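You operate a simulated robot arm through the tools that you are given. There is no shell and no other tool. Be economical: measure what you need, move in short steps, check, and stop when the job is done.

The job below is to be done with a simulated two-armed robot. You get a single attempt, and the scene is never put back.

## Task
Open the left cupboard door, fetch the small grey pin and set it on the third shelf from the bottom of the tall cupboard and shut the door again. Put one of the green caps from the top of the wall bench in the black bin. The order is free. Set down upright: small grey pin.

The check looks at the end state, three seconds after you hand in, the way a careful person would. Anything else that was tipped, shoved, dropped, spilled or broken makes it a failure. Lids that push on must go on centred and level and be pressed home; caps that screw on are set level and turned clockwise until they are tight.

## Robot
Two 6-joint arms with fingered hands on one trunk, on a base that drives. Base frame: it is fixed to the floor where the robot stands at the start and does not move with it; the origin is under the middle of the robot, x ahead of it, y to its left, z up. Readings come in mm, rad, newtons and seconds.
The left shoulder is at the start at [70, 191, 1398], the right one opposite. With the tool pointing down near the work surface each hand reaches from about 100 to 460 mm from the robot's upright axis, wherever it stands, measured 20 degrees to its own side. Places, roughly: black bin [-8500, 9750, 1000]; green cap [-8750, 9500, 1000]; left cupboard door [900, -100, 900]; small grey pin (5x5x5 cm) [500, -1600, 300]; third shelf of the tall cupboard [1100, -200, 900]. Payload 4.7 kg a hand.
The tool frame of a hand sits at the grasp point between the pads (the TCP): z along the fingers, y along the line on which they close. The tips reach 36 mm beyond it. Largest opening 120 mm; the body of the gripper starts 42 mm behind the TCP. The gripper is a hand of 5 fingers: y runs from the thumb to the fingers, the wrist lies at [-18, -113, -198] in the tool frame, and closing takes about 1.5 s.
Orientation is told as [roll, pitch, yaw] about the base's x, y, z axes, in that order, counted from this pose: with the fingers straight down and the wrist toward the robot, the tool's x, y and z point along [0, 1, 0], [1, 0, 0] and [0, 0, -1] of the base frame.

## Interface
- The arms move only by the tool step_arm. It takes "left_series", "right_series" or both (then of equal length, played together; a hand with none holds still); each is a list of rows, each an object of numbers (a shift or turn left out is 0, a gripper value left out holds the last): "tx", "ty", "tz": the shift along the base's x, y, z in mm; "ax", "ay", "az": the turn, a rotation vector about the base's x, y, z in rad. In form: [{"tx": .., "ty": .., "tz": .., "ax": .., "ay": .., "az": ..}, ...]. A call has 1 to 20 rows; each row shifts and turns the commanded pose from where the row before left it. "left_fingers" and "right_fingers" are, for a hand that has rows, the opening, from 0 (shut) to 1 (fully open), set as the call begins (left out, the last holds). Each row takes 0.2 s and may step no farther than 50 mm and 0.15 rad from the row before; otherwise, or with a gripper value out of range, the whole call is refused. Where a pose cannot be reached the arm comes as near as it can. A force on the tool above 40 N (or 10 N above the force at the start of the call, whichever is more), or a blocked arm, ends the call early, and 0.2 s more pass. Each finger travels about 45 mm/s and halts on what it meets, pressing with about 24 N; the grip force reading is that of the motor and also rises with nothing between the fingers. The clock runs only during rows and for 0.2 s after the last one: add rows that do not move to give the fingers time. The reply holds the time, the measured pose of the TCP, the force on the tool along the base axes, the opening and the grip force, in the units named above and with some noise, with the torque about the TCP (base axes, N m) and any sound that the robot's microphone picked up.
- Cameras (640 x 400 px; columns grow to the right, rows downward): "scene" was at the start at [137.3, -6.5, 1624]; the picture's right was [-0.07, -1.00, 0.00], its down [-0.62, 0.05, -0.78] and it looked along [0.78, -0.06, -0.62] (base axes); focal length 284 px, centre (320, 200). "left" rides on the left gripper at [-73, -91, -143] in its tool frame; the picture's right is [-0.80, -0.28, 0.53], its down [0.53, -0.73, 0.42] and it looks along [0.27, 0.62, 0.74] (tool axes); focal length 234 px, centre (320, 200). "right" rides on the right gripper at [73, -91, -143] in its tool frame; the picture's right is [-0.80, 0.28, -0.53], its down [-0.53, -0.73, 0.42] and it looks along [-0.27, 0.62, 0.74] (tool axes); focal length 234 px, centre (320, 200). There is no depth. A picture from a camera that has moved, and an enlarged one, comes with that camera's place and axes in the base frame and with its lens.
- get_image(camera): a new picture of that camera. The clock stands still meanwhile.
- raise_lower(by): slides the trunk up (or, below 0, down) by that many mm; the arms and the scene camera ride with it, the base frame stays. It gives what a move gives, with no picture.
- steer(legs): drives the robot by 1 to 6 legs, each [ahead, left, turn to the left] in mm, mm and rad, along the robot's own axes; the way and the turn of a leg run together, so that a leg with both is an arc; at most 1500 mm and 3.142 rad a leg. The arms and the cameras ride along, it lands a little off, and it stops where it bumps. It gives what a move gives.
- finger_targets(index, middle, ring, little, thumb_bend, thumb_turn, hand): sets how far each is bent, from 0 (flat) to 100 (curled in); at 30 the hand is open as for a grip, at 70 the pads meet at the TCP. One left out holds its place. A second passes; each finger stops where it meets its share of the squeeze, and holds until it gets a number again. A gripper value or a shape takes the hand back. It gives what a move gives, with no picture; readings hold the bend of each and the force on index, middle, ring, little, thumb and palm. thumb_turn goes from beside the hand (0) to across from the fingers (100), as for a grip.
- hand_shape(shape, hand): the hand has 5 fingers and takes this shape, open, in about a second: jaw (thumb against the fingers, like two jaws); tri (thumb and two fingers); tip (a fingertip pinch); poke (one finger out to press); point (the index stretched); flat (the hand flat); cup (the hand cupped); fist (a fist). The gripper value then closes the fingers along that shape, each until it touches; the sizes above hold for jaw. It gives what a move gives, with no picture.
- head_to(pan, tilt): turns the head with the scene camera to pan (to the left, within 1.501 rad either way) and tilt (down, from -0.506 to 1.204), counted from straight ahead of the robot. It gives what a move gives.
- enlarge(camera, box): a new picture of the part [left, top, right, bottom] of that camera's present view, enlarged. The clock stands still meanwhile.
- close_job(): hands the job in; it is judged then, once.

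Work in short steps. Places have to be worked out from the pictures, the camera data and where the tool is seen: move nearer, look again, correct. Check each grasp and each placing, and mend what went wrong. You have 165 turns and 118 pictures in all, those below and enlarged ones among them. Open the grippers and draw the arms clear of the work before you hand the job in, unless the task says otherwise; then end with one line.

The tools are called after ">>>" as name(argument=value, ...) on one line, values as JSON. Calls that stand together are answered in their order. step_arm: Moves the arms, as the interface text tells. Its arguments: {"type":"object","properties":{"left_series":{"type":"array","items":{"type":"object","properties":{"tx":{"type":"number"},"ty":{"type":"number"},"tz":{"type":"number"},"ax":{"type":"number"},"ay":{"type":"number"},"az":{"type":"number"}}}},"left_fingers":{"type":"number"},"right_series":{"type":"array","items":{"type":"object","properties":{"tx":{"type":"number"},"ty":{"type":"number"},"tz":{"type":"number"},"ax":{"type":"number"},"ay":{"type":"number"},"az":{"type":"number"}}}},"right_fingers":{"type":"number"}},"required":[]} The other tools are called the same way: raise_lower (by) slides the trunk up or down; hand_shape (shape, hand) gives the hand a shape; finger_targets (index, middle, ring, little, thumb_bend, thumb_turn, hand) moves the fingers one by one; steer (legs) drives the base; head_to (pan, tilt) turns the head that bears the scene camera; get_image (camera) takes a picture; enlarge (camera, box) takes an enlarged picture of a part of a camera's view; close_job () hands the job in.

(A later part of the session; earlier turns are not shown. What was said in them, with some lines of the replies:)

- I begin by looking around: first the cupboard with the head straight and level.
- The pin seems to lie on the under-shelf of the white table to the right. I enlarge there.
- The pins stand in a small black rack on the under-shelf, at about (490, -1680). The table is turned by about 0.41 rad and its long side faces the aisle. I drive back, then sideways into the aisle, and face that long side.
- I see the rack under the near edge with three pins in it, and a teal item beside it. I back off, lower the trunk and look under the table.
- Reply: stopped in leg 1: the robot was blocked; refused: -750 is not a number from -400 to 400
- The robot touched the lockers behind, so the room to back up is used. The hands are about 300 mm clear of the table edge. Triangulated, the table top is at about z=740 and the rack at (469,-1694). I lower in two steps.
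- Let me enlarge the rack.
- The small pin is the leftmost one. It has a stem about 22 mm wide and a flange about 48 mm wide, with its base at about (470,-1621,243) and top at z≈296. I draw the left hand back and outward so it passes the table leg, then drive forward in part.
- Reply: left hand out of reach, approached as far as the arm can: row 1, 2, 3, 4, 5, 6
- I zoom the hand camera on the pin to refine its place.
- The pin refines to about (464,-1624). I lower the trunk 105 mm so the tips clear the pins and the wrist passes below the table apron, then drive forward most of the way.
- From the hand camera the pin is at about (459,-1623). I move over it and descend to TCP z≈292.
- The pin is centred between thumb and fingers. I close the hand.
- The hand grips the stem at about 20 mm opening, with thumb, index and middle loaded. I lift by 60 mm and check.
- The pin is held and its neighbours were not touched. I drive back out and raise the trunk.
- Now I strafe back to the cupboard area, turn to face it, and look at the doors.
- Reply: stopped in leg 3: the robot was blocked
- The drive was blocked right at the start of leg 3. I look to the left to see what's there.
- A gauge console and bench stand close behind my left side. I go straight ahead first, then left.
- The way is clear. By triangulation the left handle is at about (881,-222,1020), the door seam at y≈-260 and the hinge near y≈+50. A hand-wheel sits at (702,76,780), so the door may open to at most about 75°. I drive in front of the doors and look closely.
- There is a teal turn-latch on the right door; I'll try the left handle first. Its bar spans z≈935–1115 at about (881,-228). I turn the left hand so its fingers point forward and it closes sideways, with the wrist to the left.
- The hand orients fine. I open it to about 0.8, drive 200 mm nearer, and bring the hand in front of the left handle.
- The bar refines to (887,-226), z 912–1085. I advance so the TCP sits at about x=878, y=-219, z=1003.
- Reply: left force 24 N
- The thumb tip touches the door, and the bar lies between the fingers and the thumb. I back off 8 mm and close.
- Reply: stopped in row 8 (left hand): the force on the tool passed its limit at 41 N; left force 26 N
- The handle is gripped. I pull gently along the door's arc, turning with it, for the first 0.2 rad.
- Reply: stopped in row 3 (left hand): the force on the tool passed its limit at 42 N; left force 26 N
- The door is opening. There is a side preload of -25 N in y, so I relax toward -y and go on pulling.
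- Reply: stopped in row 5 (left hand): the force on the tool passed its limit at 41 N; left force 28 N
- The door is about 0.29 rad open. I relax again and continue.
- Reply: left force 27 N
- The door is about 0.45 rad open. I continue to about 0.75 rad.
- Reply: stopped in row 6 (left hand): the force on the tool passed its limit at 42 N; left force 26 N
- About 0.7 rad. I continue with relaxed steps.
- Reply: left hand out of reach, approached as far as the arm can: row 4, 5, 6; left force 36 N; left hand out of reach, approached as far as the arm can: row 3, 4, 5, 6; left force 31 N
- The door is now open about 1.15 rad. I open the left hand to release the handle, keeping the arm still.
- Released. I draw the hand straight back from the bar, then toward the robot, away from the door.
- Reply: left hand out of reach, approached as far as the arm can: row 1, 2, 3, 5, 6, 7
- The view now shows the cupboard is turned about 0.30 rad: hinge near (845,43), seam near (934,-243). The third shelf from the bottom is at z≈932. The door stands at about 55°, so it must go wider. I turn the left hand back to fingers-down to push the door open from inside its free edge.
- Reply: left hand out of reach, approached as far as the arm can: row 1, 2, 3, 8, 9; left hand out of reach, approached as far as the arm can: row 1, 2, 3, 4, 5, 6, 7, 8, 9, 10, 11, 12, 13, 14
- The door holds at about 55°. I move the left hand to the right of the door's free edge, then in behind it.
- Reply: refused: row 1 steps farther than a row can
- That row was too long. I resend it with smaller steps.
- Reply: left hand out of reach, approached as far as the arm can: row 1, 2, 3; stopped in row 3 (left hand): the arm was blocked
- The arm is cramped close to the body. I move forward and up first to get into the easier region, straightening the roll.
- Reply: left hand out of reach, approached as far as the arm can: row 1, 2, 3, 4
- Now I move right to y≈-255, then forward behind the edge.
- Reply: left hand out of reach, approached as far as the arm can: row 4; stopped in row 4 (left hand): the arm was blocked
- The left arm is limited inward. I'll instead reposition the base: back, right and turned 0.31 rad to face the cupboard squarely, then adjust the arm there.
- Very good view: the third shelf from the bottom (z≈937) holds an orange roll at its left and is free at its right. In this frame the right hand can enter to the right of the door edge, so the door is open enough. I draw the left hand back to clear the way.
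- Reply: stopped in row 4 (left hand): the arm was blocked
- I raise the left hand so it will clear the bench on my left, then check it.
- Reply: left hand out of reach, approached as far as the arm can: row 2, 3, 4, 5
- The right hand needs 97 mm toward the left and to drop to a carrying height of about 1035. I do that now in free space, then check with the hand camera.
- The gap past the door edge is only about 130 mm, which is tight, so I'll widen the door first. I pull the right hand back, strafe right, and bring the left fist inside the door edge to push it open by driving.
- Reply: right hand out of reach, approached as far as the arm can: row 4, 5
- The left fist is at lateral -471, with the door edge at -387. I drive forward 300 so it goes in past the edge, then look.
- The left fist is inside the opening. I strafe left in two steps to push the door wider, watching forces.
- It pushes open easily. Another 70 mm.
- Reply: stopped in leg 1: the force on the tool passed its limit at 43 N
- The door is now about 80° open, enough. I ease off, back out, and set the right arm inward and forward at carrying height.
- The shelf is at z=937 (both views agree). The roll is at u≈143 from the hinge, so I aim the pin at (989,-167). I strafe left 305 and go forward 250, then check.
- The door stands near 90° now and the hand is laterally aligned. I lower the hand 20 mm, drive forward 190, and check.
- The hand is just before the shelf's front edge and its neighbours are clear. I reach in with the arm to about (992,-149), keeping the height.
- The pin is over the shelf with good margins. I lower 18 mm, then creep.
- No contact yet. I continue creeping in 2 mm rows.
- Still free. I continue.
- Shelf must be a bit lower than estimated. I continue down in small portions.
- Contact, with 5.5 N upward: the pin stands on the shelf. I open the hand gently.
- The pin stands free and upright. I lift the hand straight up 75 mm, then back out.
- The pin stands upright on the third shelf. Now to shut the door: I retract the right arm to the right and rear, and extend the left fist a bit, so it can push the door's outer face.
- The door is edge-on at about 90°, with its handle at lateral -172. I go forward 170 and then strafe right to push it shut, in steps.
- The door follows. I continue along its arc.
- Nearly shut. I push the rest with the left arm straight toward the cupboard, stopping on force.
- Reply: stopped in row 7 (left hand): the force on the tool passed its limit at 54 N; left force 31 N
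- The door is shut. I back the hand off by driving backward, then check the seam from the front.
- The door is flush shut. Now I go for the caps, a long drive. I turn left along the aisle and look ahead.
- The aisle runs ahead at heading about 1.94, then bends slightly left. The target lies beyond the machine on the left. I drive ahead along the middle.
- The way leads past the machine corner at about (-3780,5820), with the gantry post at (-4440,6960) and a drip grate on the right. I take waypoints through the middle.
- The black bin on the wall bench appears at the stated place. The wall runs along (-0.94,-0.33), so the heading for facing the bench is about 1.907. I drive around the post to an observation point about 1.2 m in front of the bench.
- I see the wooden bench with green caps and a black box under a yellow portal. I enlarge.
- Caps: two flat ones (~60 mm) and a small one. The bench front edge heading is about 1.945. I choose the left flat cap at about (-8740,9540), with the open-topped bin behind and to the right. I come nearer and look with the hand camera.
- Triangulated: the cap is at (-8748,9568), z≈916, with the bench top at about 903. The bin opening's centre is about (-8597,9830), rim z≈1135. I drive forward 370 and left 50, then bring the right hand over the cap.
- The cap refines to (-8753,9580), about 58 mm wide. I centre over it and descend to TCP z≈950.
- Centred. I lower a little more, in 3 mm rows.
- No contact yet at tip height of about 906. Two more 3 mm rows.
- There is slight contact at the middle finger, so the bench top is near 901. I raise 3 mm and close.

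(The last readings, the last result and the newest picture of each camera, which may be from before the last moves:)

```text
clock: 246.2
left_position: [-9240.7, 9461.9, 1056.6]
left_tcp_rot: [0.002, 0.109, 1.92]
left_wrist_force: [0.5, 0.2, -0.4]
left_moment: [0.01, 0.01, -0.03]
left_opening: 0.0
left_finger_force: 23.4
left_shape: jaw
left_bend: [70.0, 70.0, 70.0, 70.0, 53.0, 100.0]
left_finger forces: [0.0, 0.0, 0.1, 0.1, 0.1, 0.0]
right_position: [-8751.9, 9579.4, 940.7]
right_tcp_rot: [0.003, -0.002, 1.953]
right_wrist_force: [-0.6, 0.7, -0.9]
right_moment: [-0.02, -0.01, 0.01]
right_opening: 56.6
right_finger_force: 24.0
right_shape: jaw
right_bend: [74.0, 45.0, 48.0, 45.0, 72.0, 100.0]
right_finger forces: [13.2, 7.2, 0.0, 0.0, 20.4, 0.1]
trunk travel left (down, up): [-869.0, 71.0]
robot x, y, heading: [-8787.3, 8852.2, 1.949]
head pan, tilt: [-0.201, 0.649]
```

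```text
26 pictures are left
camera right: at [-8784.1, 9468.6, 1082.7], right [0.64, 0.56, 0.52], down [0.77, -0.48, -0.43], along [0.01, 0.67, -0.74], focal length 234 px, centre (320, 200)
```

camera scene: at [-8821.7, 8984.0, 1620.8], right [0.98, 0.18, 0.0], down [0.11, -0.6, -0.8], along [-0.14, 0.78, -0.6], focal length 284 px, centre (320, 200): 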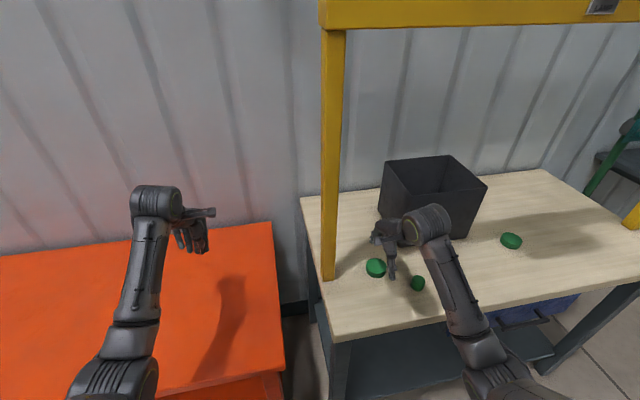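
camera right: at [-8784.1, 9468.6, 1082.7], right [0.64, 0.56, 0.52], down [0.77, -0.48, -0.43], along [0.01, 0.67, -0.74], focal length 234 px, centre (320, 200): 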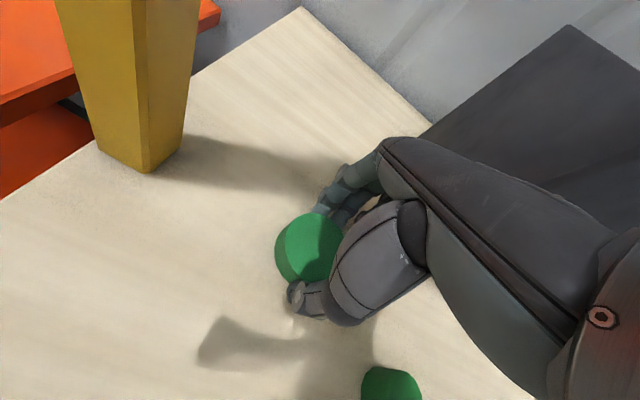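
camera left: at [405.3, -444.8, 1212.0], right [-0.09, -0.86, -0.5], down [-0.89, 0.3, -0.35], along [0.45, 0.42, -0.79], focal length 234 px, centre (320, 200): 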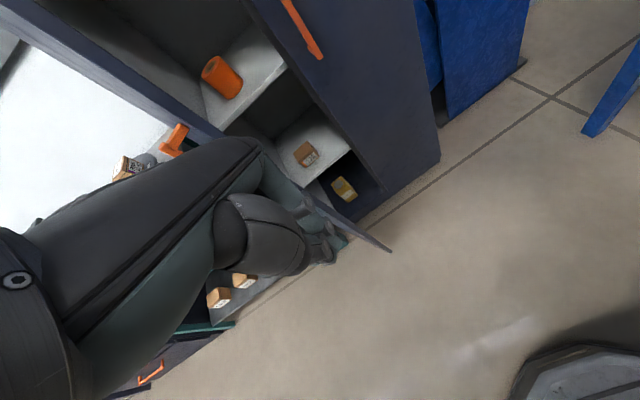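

Gripped at 56.6 mm. I lift 60 mm and check.

>>> step_arm(right_series=[{"tz": 8}, {"tz": 12}, {"tz": 20}, {"tz": 20}, {}])

>>> get_image(camera="right")

```text
clock: 247.4
left_position: [-9239.6, 9462.4, 1057.0]
left_tcp_rot: [0.002, 0.107, 1.918]
left_wrist_force: [0.2, -0.1, 0.3]
left_moment: [0.0, 0.0, -0.01]
left_opening: 0.1
left_finger_force: 24.5
left_shape: jaw
left_bend: [70.0, 70.0, 70.0, 70.0, 53.0, 100.0]
left_finger forces: [0.0, 0.0, 0.0, 0.1, 0.1, 0.0]
right_position: [-8753.0, 9580.3, 999.8]
right_tcp_rot: [0.003, -0.001, 1.952]
right_wrist_force: [0.2, 0.3, -0.6]
right_moment: [0.0, 0.02, 0.01]
right_opening: 56.3
right_finger_force: 24.2
right_shape: jaw
right_bend: [74.0, 45.0, 48.0, 45.0, 72.0, 100.0]
right_finger forces: [13.3, 7.2, 0.0, 0.0, 20.5, 0.0]
trunk travel left (down, up): [-869.0, 71.0]
robot x, y, heading: [-8788.5, 8855.0, 1.948]
head pan, tilt: [-0.201, 0.649]
```

```text
25 pictures are left
camera right: at [-8785.1, 9468.2, 1142.2], right [0.64, 0.56, 0.52], down [0.77, -0.48, -0.43], along [0.01, 0.67, -0.74], focal length 234 px, centre (320, 200)
```

right: 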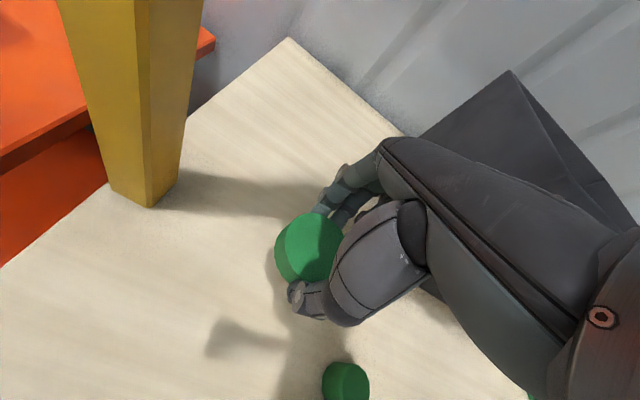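

The cap is held. I raise it 215 mm (staying below the beam at z≈1565), then look at the bin rim.

>>> step_arm(right_series=[{"tz": 36}, {"tz": 36}, {"tz": 36}, {"tz": 36}, {"tz": 36}, {"tz": 36}, {}])

>>> get_image(camera="scene")

>>> get_image(camera="right")

```text
clock: 249.1
left_position: [-9239.0, 9463.0, 1057.2]
left_tcp_rot: [0.001, 0.107, 1.919]
left_wrist_force: [-0.4, 0.0, 0.7]
left_moment: [-0.01, 0.01, 0.0]
left_opening: 0.0
left_finger_force: 23.7
left_shape: jaw
left_bend: [70.0, 70.0, 70.0, 70.0, 53.0, 100.0]
left_finger forces: [0.0, 0.0, 0.1, 0.0, 0.0, 0.1]
right_position: [-8750.1, 9583.7, 1214.0]
right_tcp_rot: [0.006, -0.006, 1.956]
right_wrist_force: [0.7, -0.5, -0.2]
right_moment: [-0.01, 0.01, 0.0]
right_opening: 56.4
right_finger_force: 24.1
right_shape: jaw
right_bend: [74.0, 45.0, 48.0, 45.0, 72.0, 100.0]
right_finger forces: [13.2, 7.2, 0.0, 0.0, 20.4, 0.0]
right hand out of reach, approached as far as the arm can: row 6
trunk travel left (down, up): [-869.0, 71.0]
robot x, y, heading: [-8790.0, 8855.8, 1.954]
head pan, tilt: [-0.201, 0.649]
```

```text
24 pictures are left
camera scene: at [-8821.6, 8984.5, 1620.7], right [0.98, 0.18, 0.0], down [0.11, -0.6, -0.8], along [-0.14, 0.78, -0.6], focal length 284 px, centre (320, 200)
```

scene: 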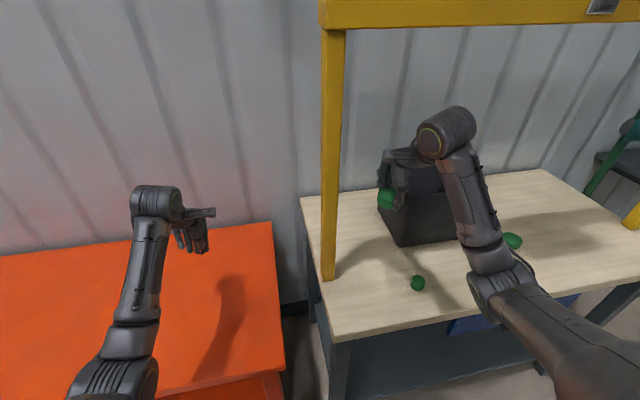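

```text
23 pictures are left
camera right: at [-8781.2, 9471.1, 1356.3], right [0.64, 0.56, 0.52], down [0.76, -0.48, -0.43], along [0.01, 0.68, -0.74], focal length 234 px, centre (320, 200)
```

right: 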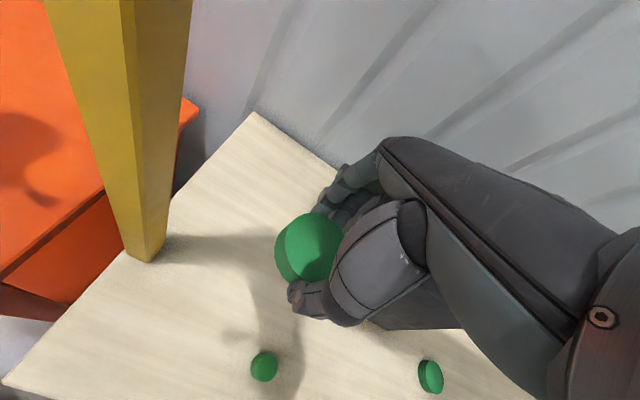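

The right arm is near its reach limit at this height, so I move the base instead: right 233, then forward 125. The base front stays about 40 mm short of the bench edge, and the cap bottom (~1175) clears the rim (~1130).

>>> steer(legs=[[0, -233, 0]])

>>> get_image(camera="right")

>>> get_image(camera="scene")

```text
clock: 250.8
left_position: [-9025.2, 9548.9, 1056.0]
left_tcp_rot: [0.001, 0.108, 1.921]
left_wrist_force: [-0.3, -0.2, 0.8]
left_moment: [0.01, -0.06, 0.0]
left_opening: 0.1
left_finger_force: 24.0
left_shape: jaw
left_bend: [70.0, 70.0, 70.0, 70.0, 53.0, 100.0]
left_finger forces: [0.0, 0.0, 0.0, 0.0, 0.0, 0.0]
right_position: [-8536.2, 9669.4, 1214.0]
right_tcp_rot: [0.007, -0.006, 1.957]
right_wrist_force: [0.1, 0.7, -0.8]
right_moment: [0.02, -0.04, 0.01]
right_opening: 56.4
right_finger_force: 24.2
right_shape: jaw
right_bend: [74.0, 45.0, 48.0, 45.0, 72.0, 100.0]
right_finger forces: [13.2, 7.2, 0.1, 0.0, 20.4, 0.0]
trunk travel left (down, up): [-869.0, 71.0]
robot x, y, heading: [-8571.0, 8937.0, 1.95]
head pan, tilt: [-0.201, 0.649]
```

```text
22 pictures are left
camera right: at [-8566.2, 9557.4, 1356.4], right [0.64, 0.56, 0.52], down [0.77, -0.48, -0.43], along [0.01, 0.68, -0.74], focal length 234 px, centre (320, 200)
```

right: 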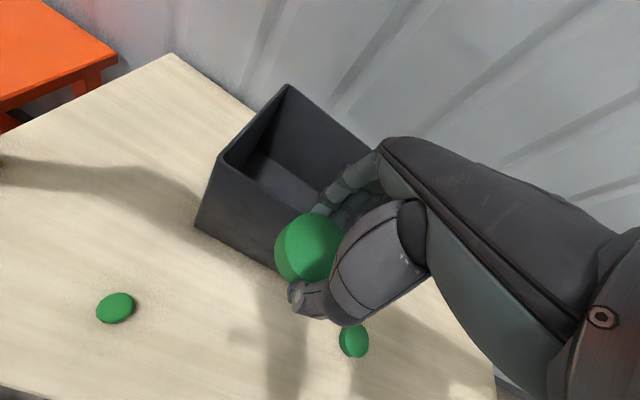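

```text
21 pictures are left
camera scene: at [-8605.7, 9070.6, 1620.8], right [0.98, 0.18, 0.0], down [0.11, -0.59, -0.8], along [-0.14, 0.78, -0.6], focal length 284 px, centre (320, 200)
```

scene: 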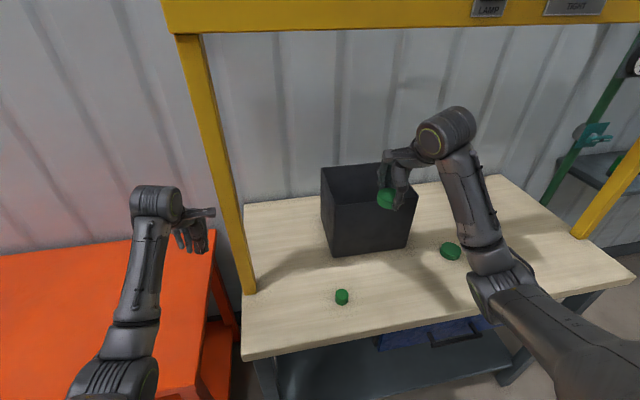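

The rim fits: front-left (-8672,9695), back-left (-8737,9870). I need about 145 mm forward. I try 60 mm with the arm first.

>>> step_arm(right_series=[{"tx": -6, "ty": 18.5}, {"tx": -6, "ty": 18.5}, {"tx": -6, "ty": 18.5}, {}])

```text
clock: 251.8
left_position: [-9024.6, 9548.3, 1056.4]
left_tcp_rot: [0.002, 0.107, 1.921]
left_wrist_force: [0.4, 0.2, 0.7]
left_moment: [-0.01, 0.05, 0.0]
left_opening: 0.2
left_finger_force: 23.5
left_shape: jaw
left_bend: [70.0, 70.0, 70.0, 70.0, 53.0, 100.0]
left_finger forces: [0.0, 0.0, 0.0, 0.0, 0.1, 0.0]
right_position: [-8551.9, 9724.8, 1214.5]
right_tcp_rot: [0.006, -0.006, 1.956]
right_wrist_force: [-0.4, 0.1, 0.3]
right_moment: [0.01, 0.0, -0.01]
right_opening: 56.4
right_finger_force: 24.2
right_shape: jaw
right_bend: [74.0, 45.0, 48.0, 45.0, 72.0, 100.0]
right_finger forces: [13.2, 7.2, 0.0, 0.0, 20.4, 0.1]
trunk travel left (down, up): [-869.0, 71.0]
robot x, y, heading: [-8569.9, 8938.7, 1.952]
head pan, tilt: [-0.201, 0.649]
```

Reachable without trouble. I go 45 more with the arm and drive 50 forward.

>>> step_arm(right_series=[{"tx": -6, "ty": 14}, {"tx": -6, "ty": 14}, {"tx": -5, "ty": 14}, {}])

>>> steer(legs=[[50, 0, 0]])

>>> get_image(camera="right")

>>> get_image(camera="scene")

```text
clock: 252.8
left_position: [-9024.1, 9549.0, 1056.7]
left_tcp_rot: [0.002, 0.108, 1.921]
left_wrist_force: [0.3, 0.2, 0.3]
left_moment: [-0.05, 0.02, -0.04]
left_opening: 0.0
left_finger_force: 24.0
left_shape: jaw
left_bend: [70.0, 70.0, 70.0, 70.0, 53.0, 100.0]
left_finger forces: [0.0, 0.0, 0.1, 0.0, 0.0, 0.0]
right_position: [-8566.4, 9768.9, 1215.1]
right_tcp_rot: [0.006, -0.008, 1.956]
right_wrist_force: [0.4, 0.2, 0.0]
right_moment: [-0.05, 0.0, 0.02]
right_opening: 56.7
right_finger_force: 24.3
right_shape: jaw
right_bend: [74.0, 45.0, 48.0, 45.0, 72.0, 100.0]
right_finger forces: [13.2, 7.1, 0.0, 0.0, 20.3, 0.0]
trunk travel left (down, up): [-869.0, 71.0]
robot x, y, heading: [-8571.8, 8938.6, 1.95]
head pan, tilt: [-0.201, 0.649]
```

```text
clock: 253.7
left_position: [-9040.4, 9588.6, 1061.9]
left_tcp_rot: [0.0, 0.103, 1.919]
left_wrist_force: [0.7, -1.2, 1.4]
left_moment: [0.08, 0.02, 0.02]
left_opening: 0.0
left_finger_force: 24.0
left_shape: jaw
left_bend: [70.0, 70.0, 70.0, 70.0, 53.0, 100.0]
left_finger forces: [0.1, 0.0, 0.1, 0.1, 0.0, 0.1]
right_position: [-8583.3, 9807.7, 1218.3]
right_tcp_rot: [0.007, -0.013, 1.956]
right_wrist_force: [0.1, -0.2, 0.0]
right_moment: [0.05, 0.03, -0.02]
right_opening: 56.0
right_finger_force: 24.4
right_shape: jaw
right_bend: [74.0, 45.0, 48.0, 45.0, 72.0, 100.0]
right_finger forces: [13.2, 7.1, 0.0, 0.0, 20.6, 0.0]
trunk travel left (down, up): [-869.0, 71.0]
robot x, y, heading: [-8588.7, 8985.9, 1.952]
head pan, tilt: [-0.201, 0.649]
```

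```text
20 pictures are left
camera right: at [-8614.2, 9693.9, 1360.7], right [0.65, 0.56, 0.52], down [0.76, -0.47, -0.44], along [0.01, 0.68, -0.73], focal length 234 px, centre (320, 200)
```

right: 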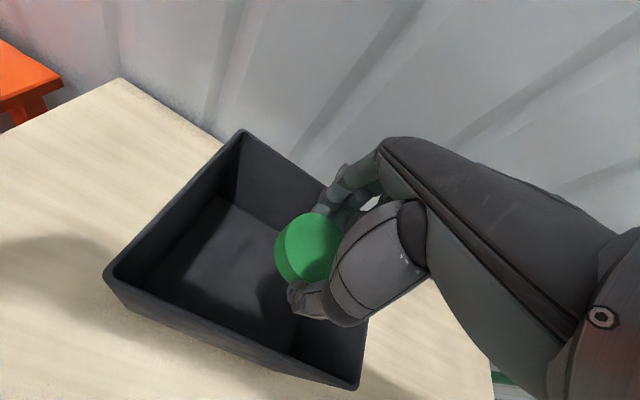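

```text
19 pictures are left
camera scene: at [-8619.2, 9108.1, 1621.8], right [0.98, 0.18, 0.0], down [0.11, -0.59, -0.8], along [-0.14, 0.79, -0.6], focal length 284 px, centre (320, 200)
```

scene: 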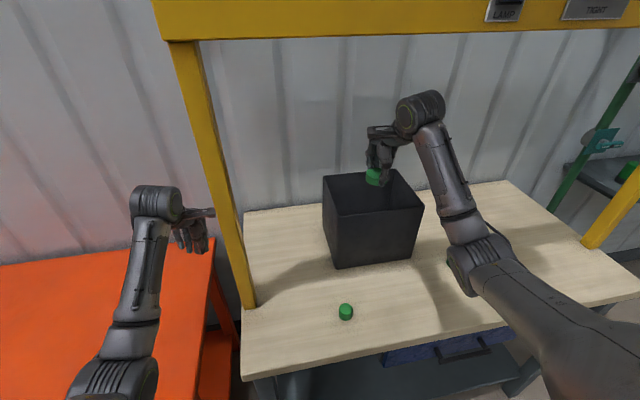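

The cap is over the bin opening. I lower to TCP ≈1112, where only the fingers are inside, and release with a limited opening.

>>> step_arm(right_series=[{"tz": -25}, {"tz": -25}, {"tz": -25}, {"tz": -25}, {}])

>>> step_arm(right_series=[{}, {}, {}, {}], right_fingers=0.7)

>>> get_image(camera="right")

```text
clock: 254.9
left_position: [-9041.4, 9592.9, 1057.9]
left_tcp_rot: [0.001, 0.107, 1.919]
left_wrist_force: [-0.2, 0.0, 0.3]
left_moment: [0.04, 0.03, 0.04]
left_opening: 0.0
left_finger_force: 24.0
left_shape: jaw
left_bend: [70.0, 70.0, 70.0, 70.0, 53.0, 100.0]
left_finger forces: [0.0, 0.1, 0.1, 0.0, 0.1, 0.0]
right_position: [-8583.8, 9812.9, 1113.6]
right_tcp_rot: [0.008, -0.005, 1.956]
right_wrist_force: [0.3, -1.1, 0.0]
right_moment: [0.01, 0.02, 0.03]
right_opening: 56.3
right_finger_force: 23.6
right_shape: jaw
right_bend: [74.0, 45.0, 48.0, 45.0, 72.0, 100.0]
right_finger forces: [13.2, 7.2, 0.0, 0.1, 20.5, 0.0]
trunk travel left (down, up): [-869.0, 71.0]
robot x, y, heading: [-8586.7, 8985.7, 1.953]
head pan, tilt: [-0.201, 0.649]
```

```text
clock: 255.9
left_position: [-9041.1, 9593.2, 1057.1]
left_tcp_rot: [0.003, 0.107, 1.92]
left_wrist_force: [0.3, -0.2, -1.2]
left_moment: [-0.02, -0.01, -0.02]
left_opening: 0.1
left_finger_force: 24.4
left_shape: jaw
left_bend: [70.0, 70.0, 70.0, 70.0, 53.0, 100.0]
left_finger forces: [0.1, 0.0, 0.1, 0.0, 0.1, 0.1]
right_position: [-8584.5, 9813.4, 1114.4]
right_tcp_rot: [0.006, -0.005, 1.955]
right_wrist_force: [0.3, -0.1, -0.3]
right_moment: [-0.03, 0.02, 0.02]
right_opening: 83.8
right_finger_force: 0.1
right_shape: jaw
right_bend: [27.0, 38.0, 35.0, 35.0, 60.0, 99.0]
right_finger forces: [0.0, 0.0, 0.0, 0.1, 0.1, 0.1]
trunk travel left (down, up): [-869.0, 71.0]
robot x, y, heading: [-8585.8, 8979.9, 1.95]
head pan, tilt: [-0.201, 0.649]
```

```text
18 pictures are left
camera right: at [-8615.7, 9701.6, 1256.3], right [0.64, 0.56, 0.52], down [0.76, -0.48, -0.43], along [0.01, 0.68, -0.74], focal length 234 px, centre (320, 200)
```

right: 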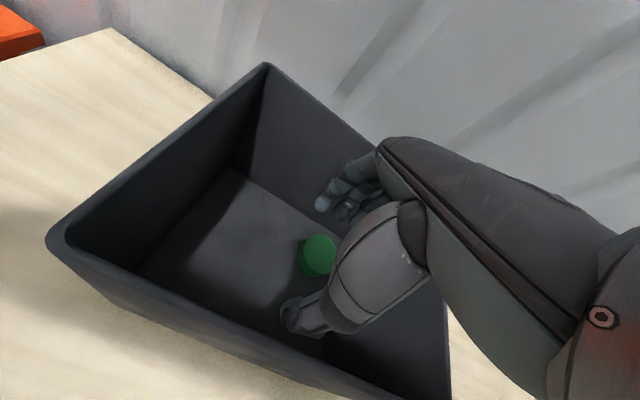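

The cap lies on the bin's floor. I lift the hand straight out, then back away and check.

>>> step_arm(right_series=[{"tz": 25}, {"tz": 25}, {"tz": 25}, {"tz": 25}, {}])

>>> steer(legs=[[-450, 0, 0]])

>>> head_to(pan=0.0, tilt=0.55)

>>> get_image(camera="scene")

```text
clock: 257.1
left_position: [-9042.1, 9593.2, 1056.7]
left_tcp_rot: [0.0, 0.109, 1.919]
left_wrist_force: [-0.1, -0.6, -0.2]
left_moment: [0.01, 0.02, 0.01]
left_opening: 0.1
left_finger_force: 23.9
left_shape: jaw
left_bend: [70.0, 70.0, 70.0, 70.0, 53.0, 100.0]
left_finger forces: [0.0, 0.0, 0.1, 0.1, 0.1, 0.0]
right_position: [-8584.9, 9813.4, 1214.2]
right_tcp_rot: [0.007, -0.006, 1.956]
right_wrist_force: [1.0, 0.5, -0.4]
right_moment: [0.03, 0.01, 0.03]
right_opening: 83.5
right_finger_force: 0.1
right_shape: jaw
right_bend: [27.0, 37.0, 35.0, 35.0, 60.0, 99.0]
right_finger forces: [0.0, 0.1, 0.0, 0.0, 0.0, 0.1]
trunk travel left (down, up): [-869.0, 71.0]
robot x, y, heading: [-8594.0, 8983.4, 1.954]
head pan, tilt: [-0.201, 0.649]
```

```text
clock: 259.9
left_position: [-8873.9, 9170.0, 1056.6]
left_tcp_rot: [0.002, 0.111, 1.923]
left_wrist_force: [-0.6, -0.2, -0.2]
left_moment: [0.01, -0.02, 0.0]
left_opening: 0.2
left_finger_force: 24.2
left_shape: jaw
left_bend: [70.0, 70.0, 70.0, 70.0, 53.0, 100.0]
left_finger forces: [0.0, 0.0, 0.0, 0.0, 0.1, 0.1]
right_position: [-8418.5, 9390.9, 1212.8]
right_tcp_rot: [0.008, -0.005, 1.96]
right_wrist_force: [-0.3, 0.3, 1.4]
right_moment: [-0.01, 0.02, -0.02]
right_opening: 83.4
right_finger_force: 0.1
right_shape: jaw
right_bend: [27.0, 37.0, 35.0, 35.0, 60.0, 99.0]
right_finger forces: [0.0, 0.0, 0.0, 0.0, 0.0, 0.1]
trunk travel left (down, up): [-869.0, 71.0]
robot x, y, heading: [-8418.7, 8561.3, 1.956]
head pan, tilt: [-0.201, 0.649]
```

```text
clock: 260.6
left_position: [-8874.3, 9168.9, 1058.3]
left_tcp_rot: [0.001, 0.106, 1.925]
left_wrist_force: [-1.2, 0.7, -0.2]
left_moment: [-0.02, 0.01, -0.01]
left_opening: 0.1
left_finger_force: 24.0
left_shape: jaw
left_bend: [70.0, 70.0, 70.0, 70.0, 53.0, 100.0]
left_finger forces: [0.0, 0.1, 0.1, 0.0, 0.1, 0.0]
right_position: [-8417.2, 9389.0, 1214.6]
right_tcp_rot: [0.009, -0.005, 1.96]
right_wrist_force: [0.6, 0.6, -0.4]
right_moment: [0.0, 0.02, 0.02]
right_opening: 83.8
right_finger_force: 0.1
right_shape: jaw
right_bend: [27.0, 37.0, 35.0, 35.0, 60.0, 99.0]
right_finger forces: [0.0, 0.0, 0.0, 0.1, 0.0, 0.1]
trunk travel left (down, up): [-869.0, 71.0]
robot x, y, heading: [-8421.3, 8561.9, 1.957]
head pan, tilt: [0.0, 0.55]
```

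```text
17 pictures are left
camera scene: at [-8470.1, 8690.8, 1629.6], right [0.93, 0.37, 0.0], down [0.2, -0.48, -0.85], along [-0.32, 0.79, -0.52], focal length 284 px, centre (320, 200)
```

scene: 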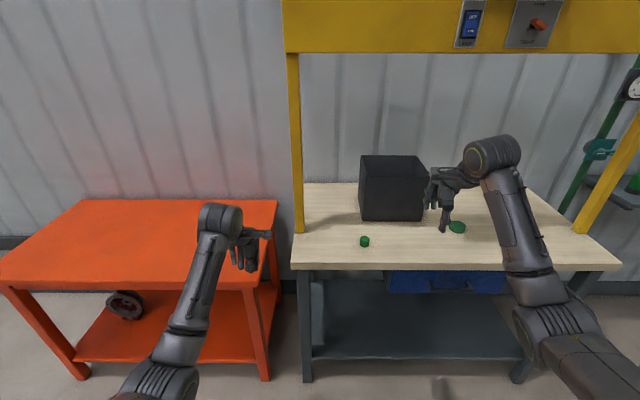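

The bench is in order: the bin stands where it was and the other caps are untouched. I back off further and open both hands.

>>> steer(legs=[[-300, 0, 0]])

>>> step_arm(left_series=[{}, {}, {}, {}, {}, {}, {}, {}], right_series=[{}, {}, {}, {}, {}, {}, {}, {}], left_fingers=1, right_fingers=1)

```text
clock: 262.7
left_position: [-8760.3, 8888.8, 1056.8]
left_tcp_rot: [0.002, 0.11, 1.924]
left_wrist_force: [0.3, 0.0, 0.3]
left_moment: [0.01, -0.04, 0.04]
left_opening: 0.1
left_finger_force: 24.1
left_shape: jaw
left_bend: [70.0, 70.0, 70.0, 70.0, 53.0, 100.0]
left_finger forces: [0.0, 0.0, 0.0, 0.0, 0.0, 0.1]
right_position: [-8304.3, 9110.2, 1212.7]
right_tcp_rot: [0.007, -0.004, 1.961]
right_wrist_force: [0.1, -0.3, -1.0]
right_moment: [0.0, -0.01, 0.0]
right_opening: 83.6
right_finger_force: 0.1
right_shape: jaw
right_bend: [27.0, 37.0, 35.0, 35.0, 60.0, 99.0]
right_finger forces: [0.0, 0.0, 0.0, 0.0, 0.0, 0.0]
trunk travel left (down, up): [-869.0, 71.0]
robot x, y, heading: [-8306.8, 8281.1, 1.959]
head pan, tilt: [0.0, 0.55]
```

```text
clock: 264.5
left_position: [-8760.1, 8888.3, 1057.7]
left_tcp_rot: [0.002, 0.109, 1.924]
left_wrist_force: [-0.4, -0.3, 0.2]
left_moment: [-0.01, 0.0, 0.0]
left_opening: 119.5
left_finger_force: 0.1
left_shape: jaw
left_bend: [30.0, 30.0, 30.0, 30.0, 30.0, 98.0]
left_finger forces: [0.0, 0.1, 0.0, 0.0, 0.0, 0.0]
right_position: [-8303.9, 9108.6, 1213.7]
right_tcp_rot: [0.006, -0.005, 1.962]
right_wrist_force: [-0.4, 0.1, 0.5]
right_moment: [-0.01, 0.0, 0.0]
right_opening: 119.5
right_finger_force: 0.1
right_shape: jaw
right_bend: [30.0, 30.0, 30.0, 30.0, 30.0, 98.0]
right_finger forces: [0.0, 0.0, 0.0, 0.1, 0.0, 0.0]
trunk travel left (down, up): [-869.0, 71.0]
robot x, y, heading: [-8305.4, 8280.3, 1.954]
head pan, tilt: [0.0, 0.55]
```

Both hands are open and clear of the work. The pin is on the shelf, the door is shut and the cap is in the bin, so I hand in.

>>> close_job()

```text
The job is handed in.
```

The small grey pin stands upright on the third shelf of the tall cupboard with the left door shut again, and one green cap lies in the black bin; while driving, the base bumped the lockers and was stopped once more near the gauge bench, and I saw nothing tipped or shifted at either place.
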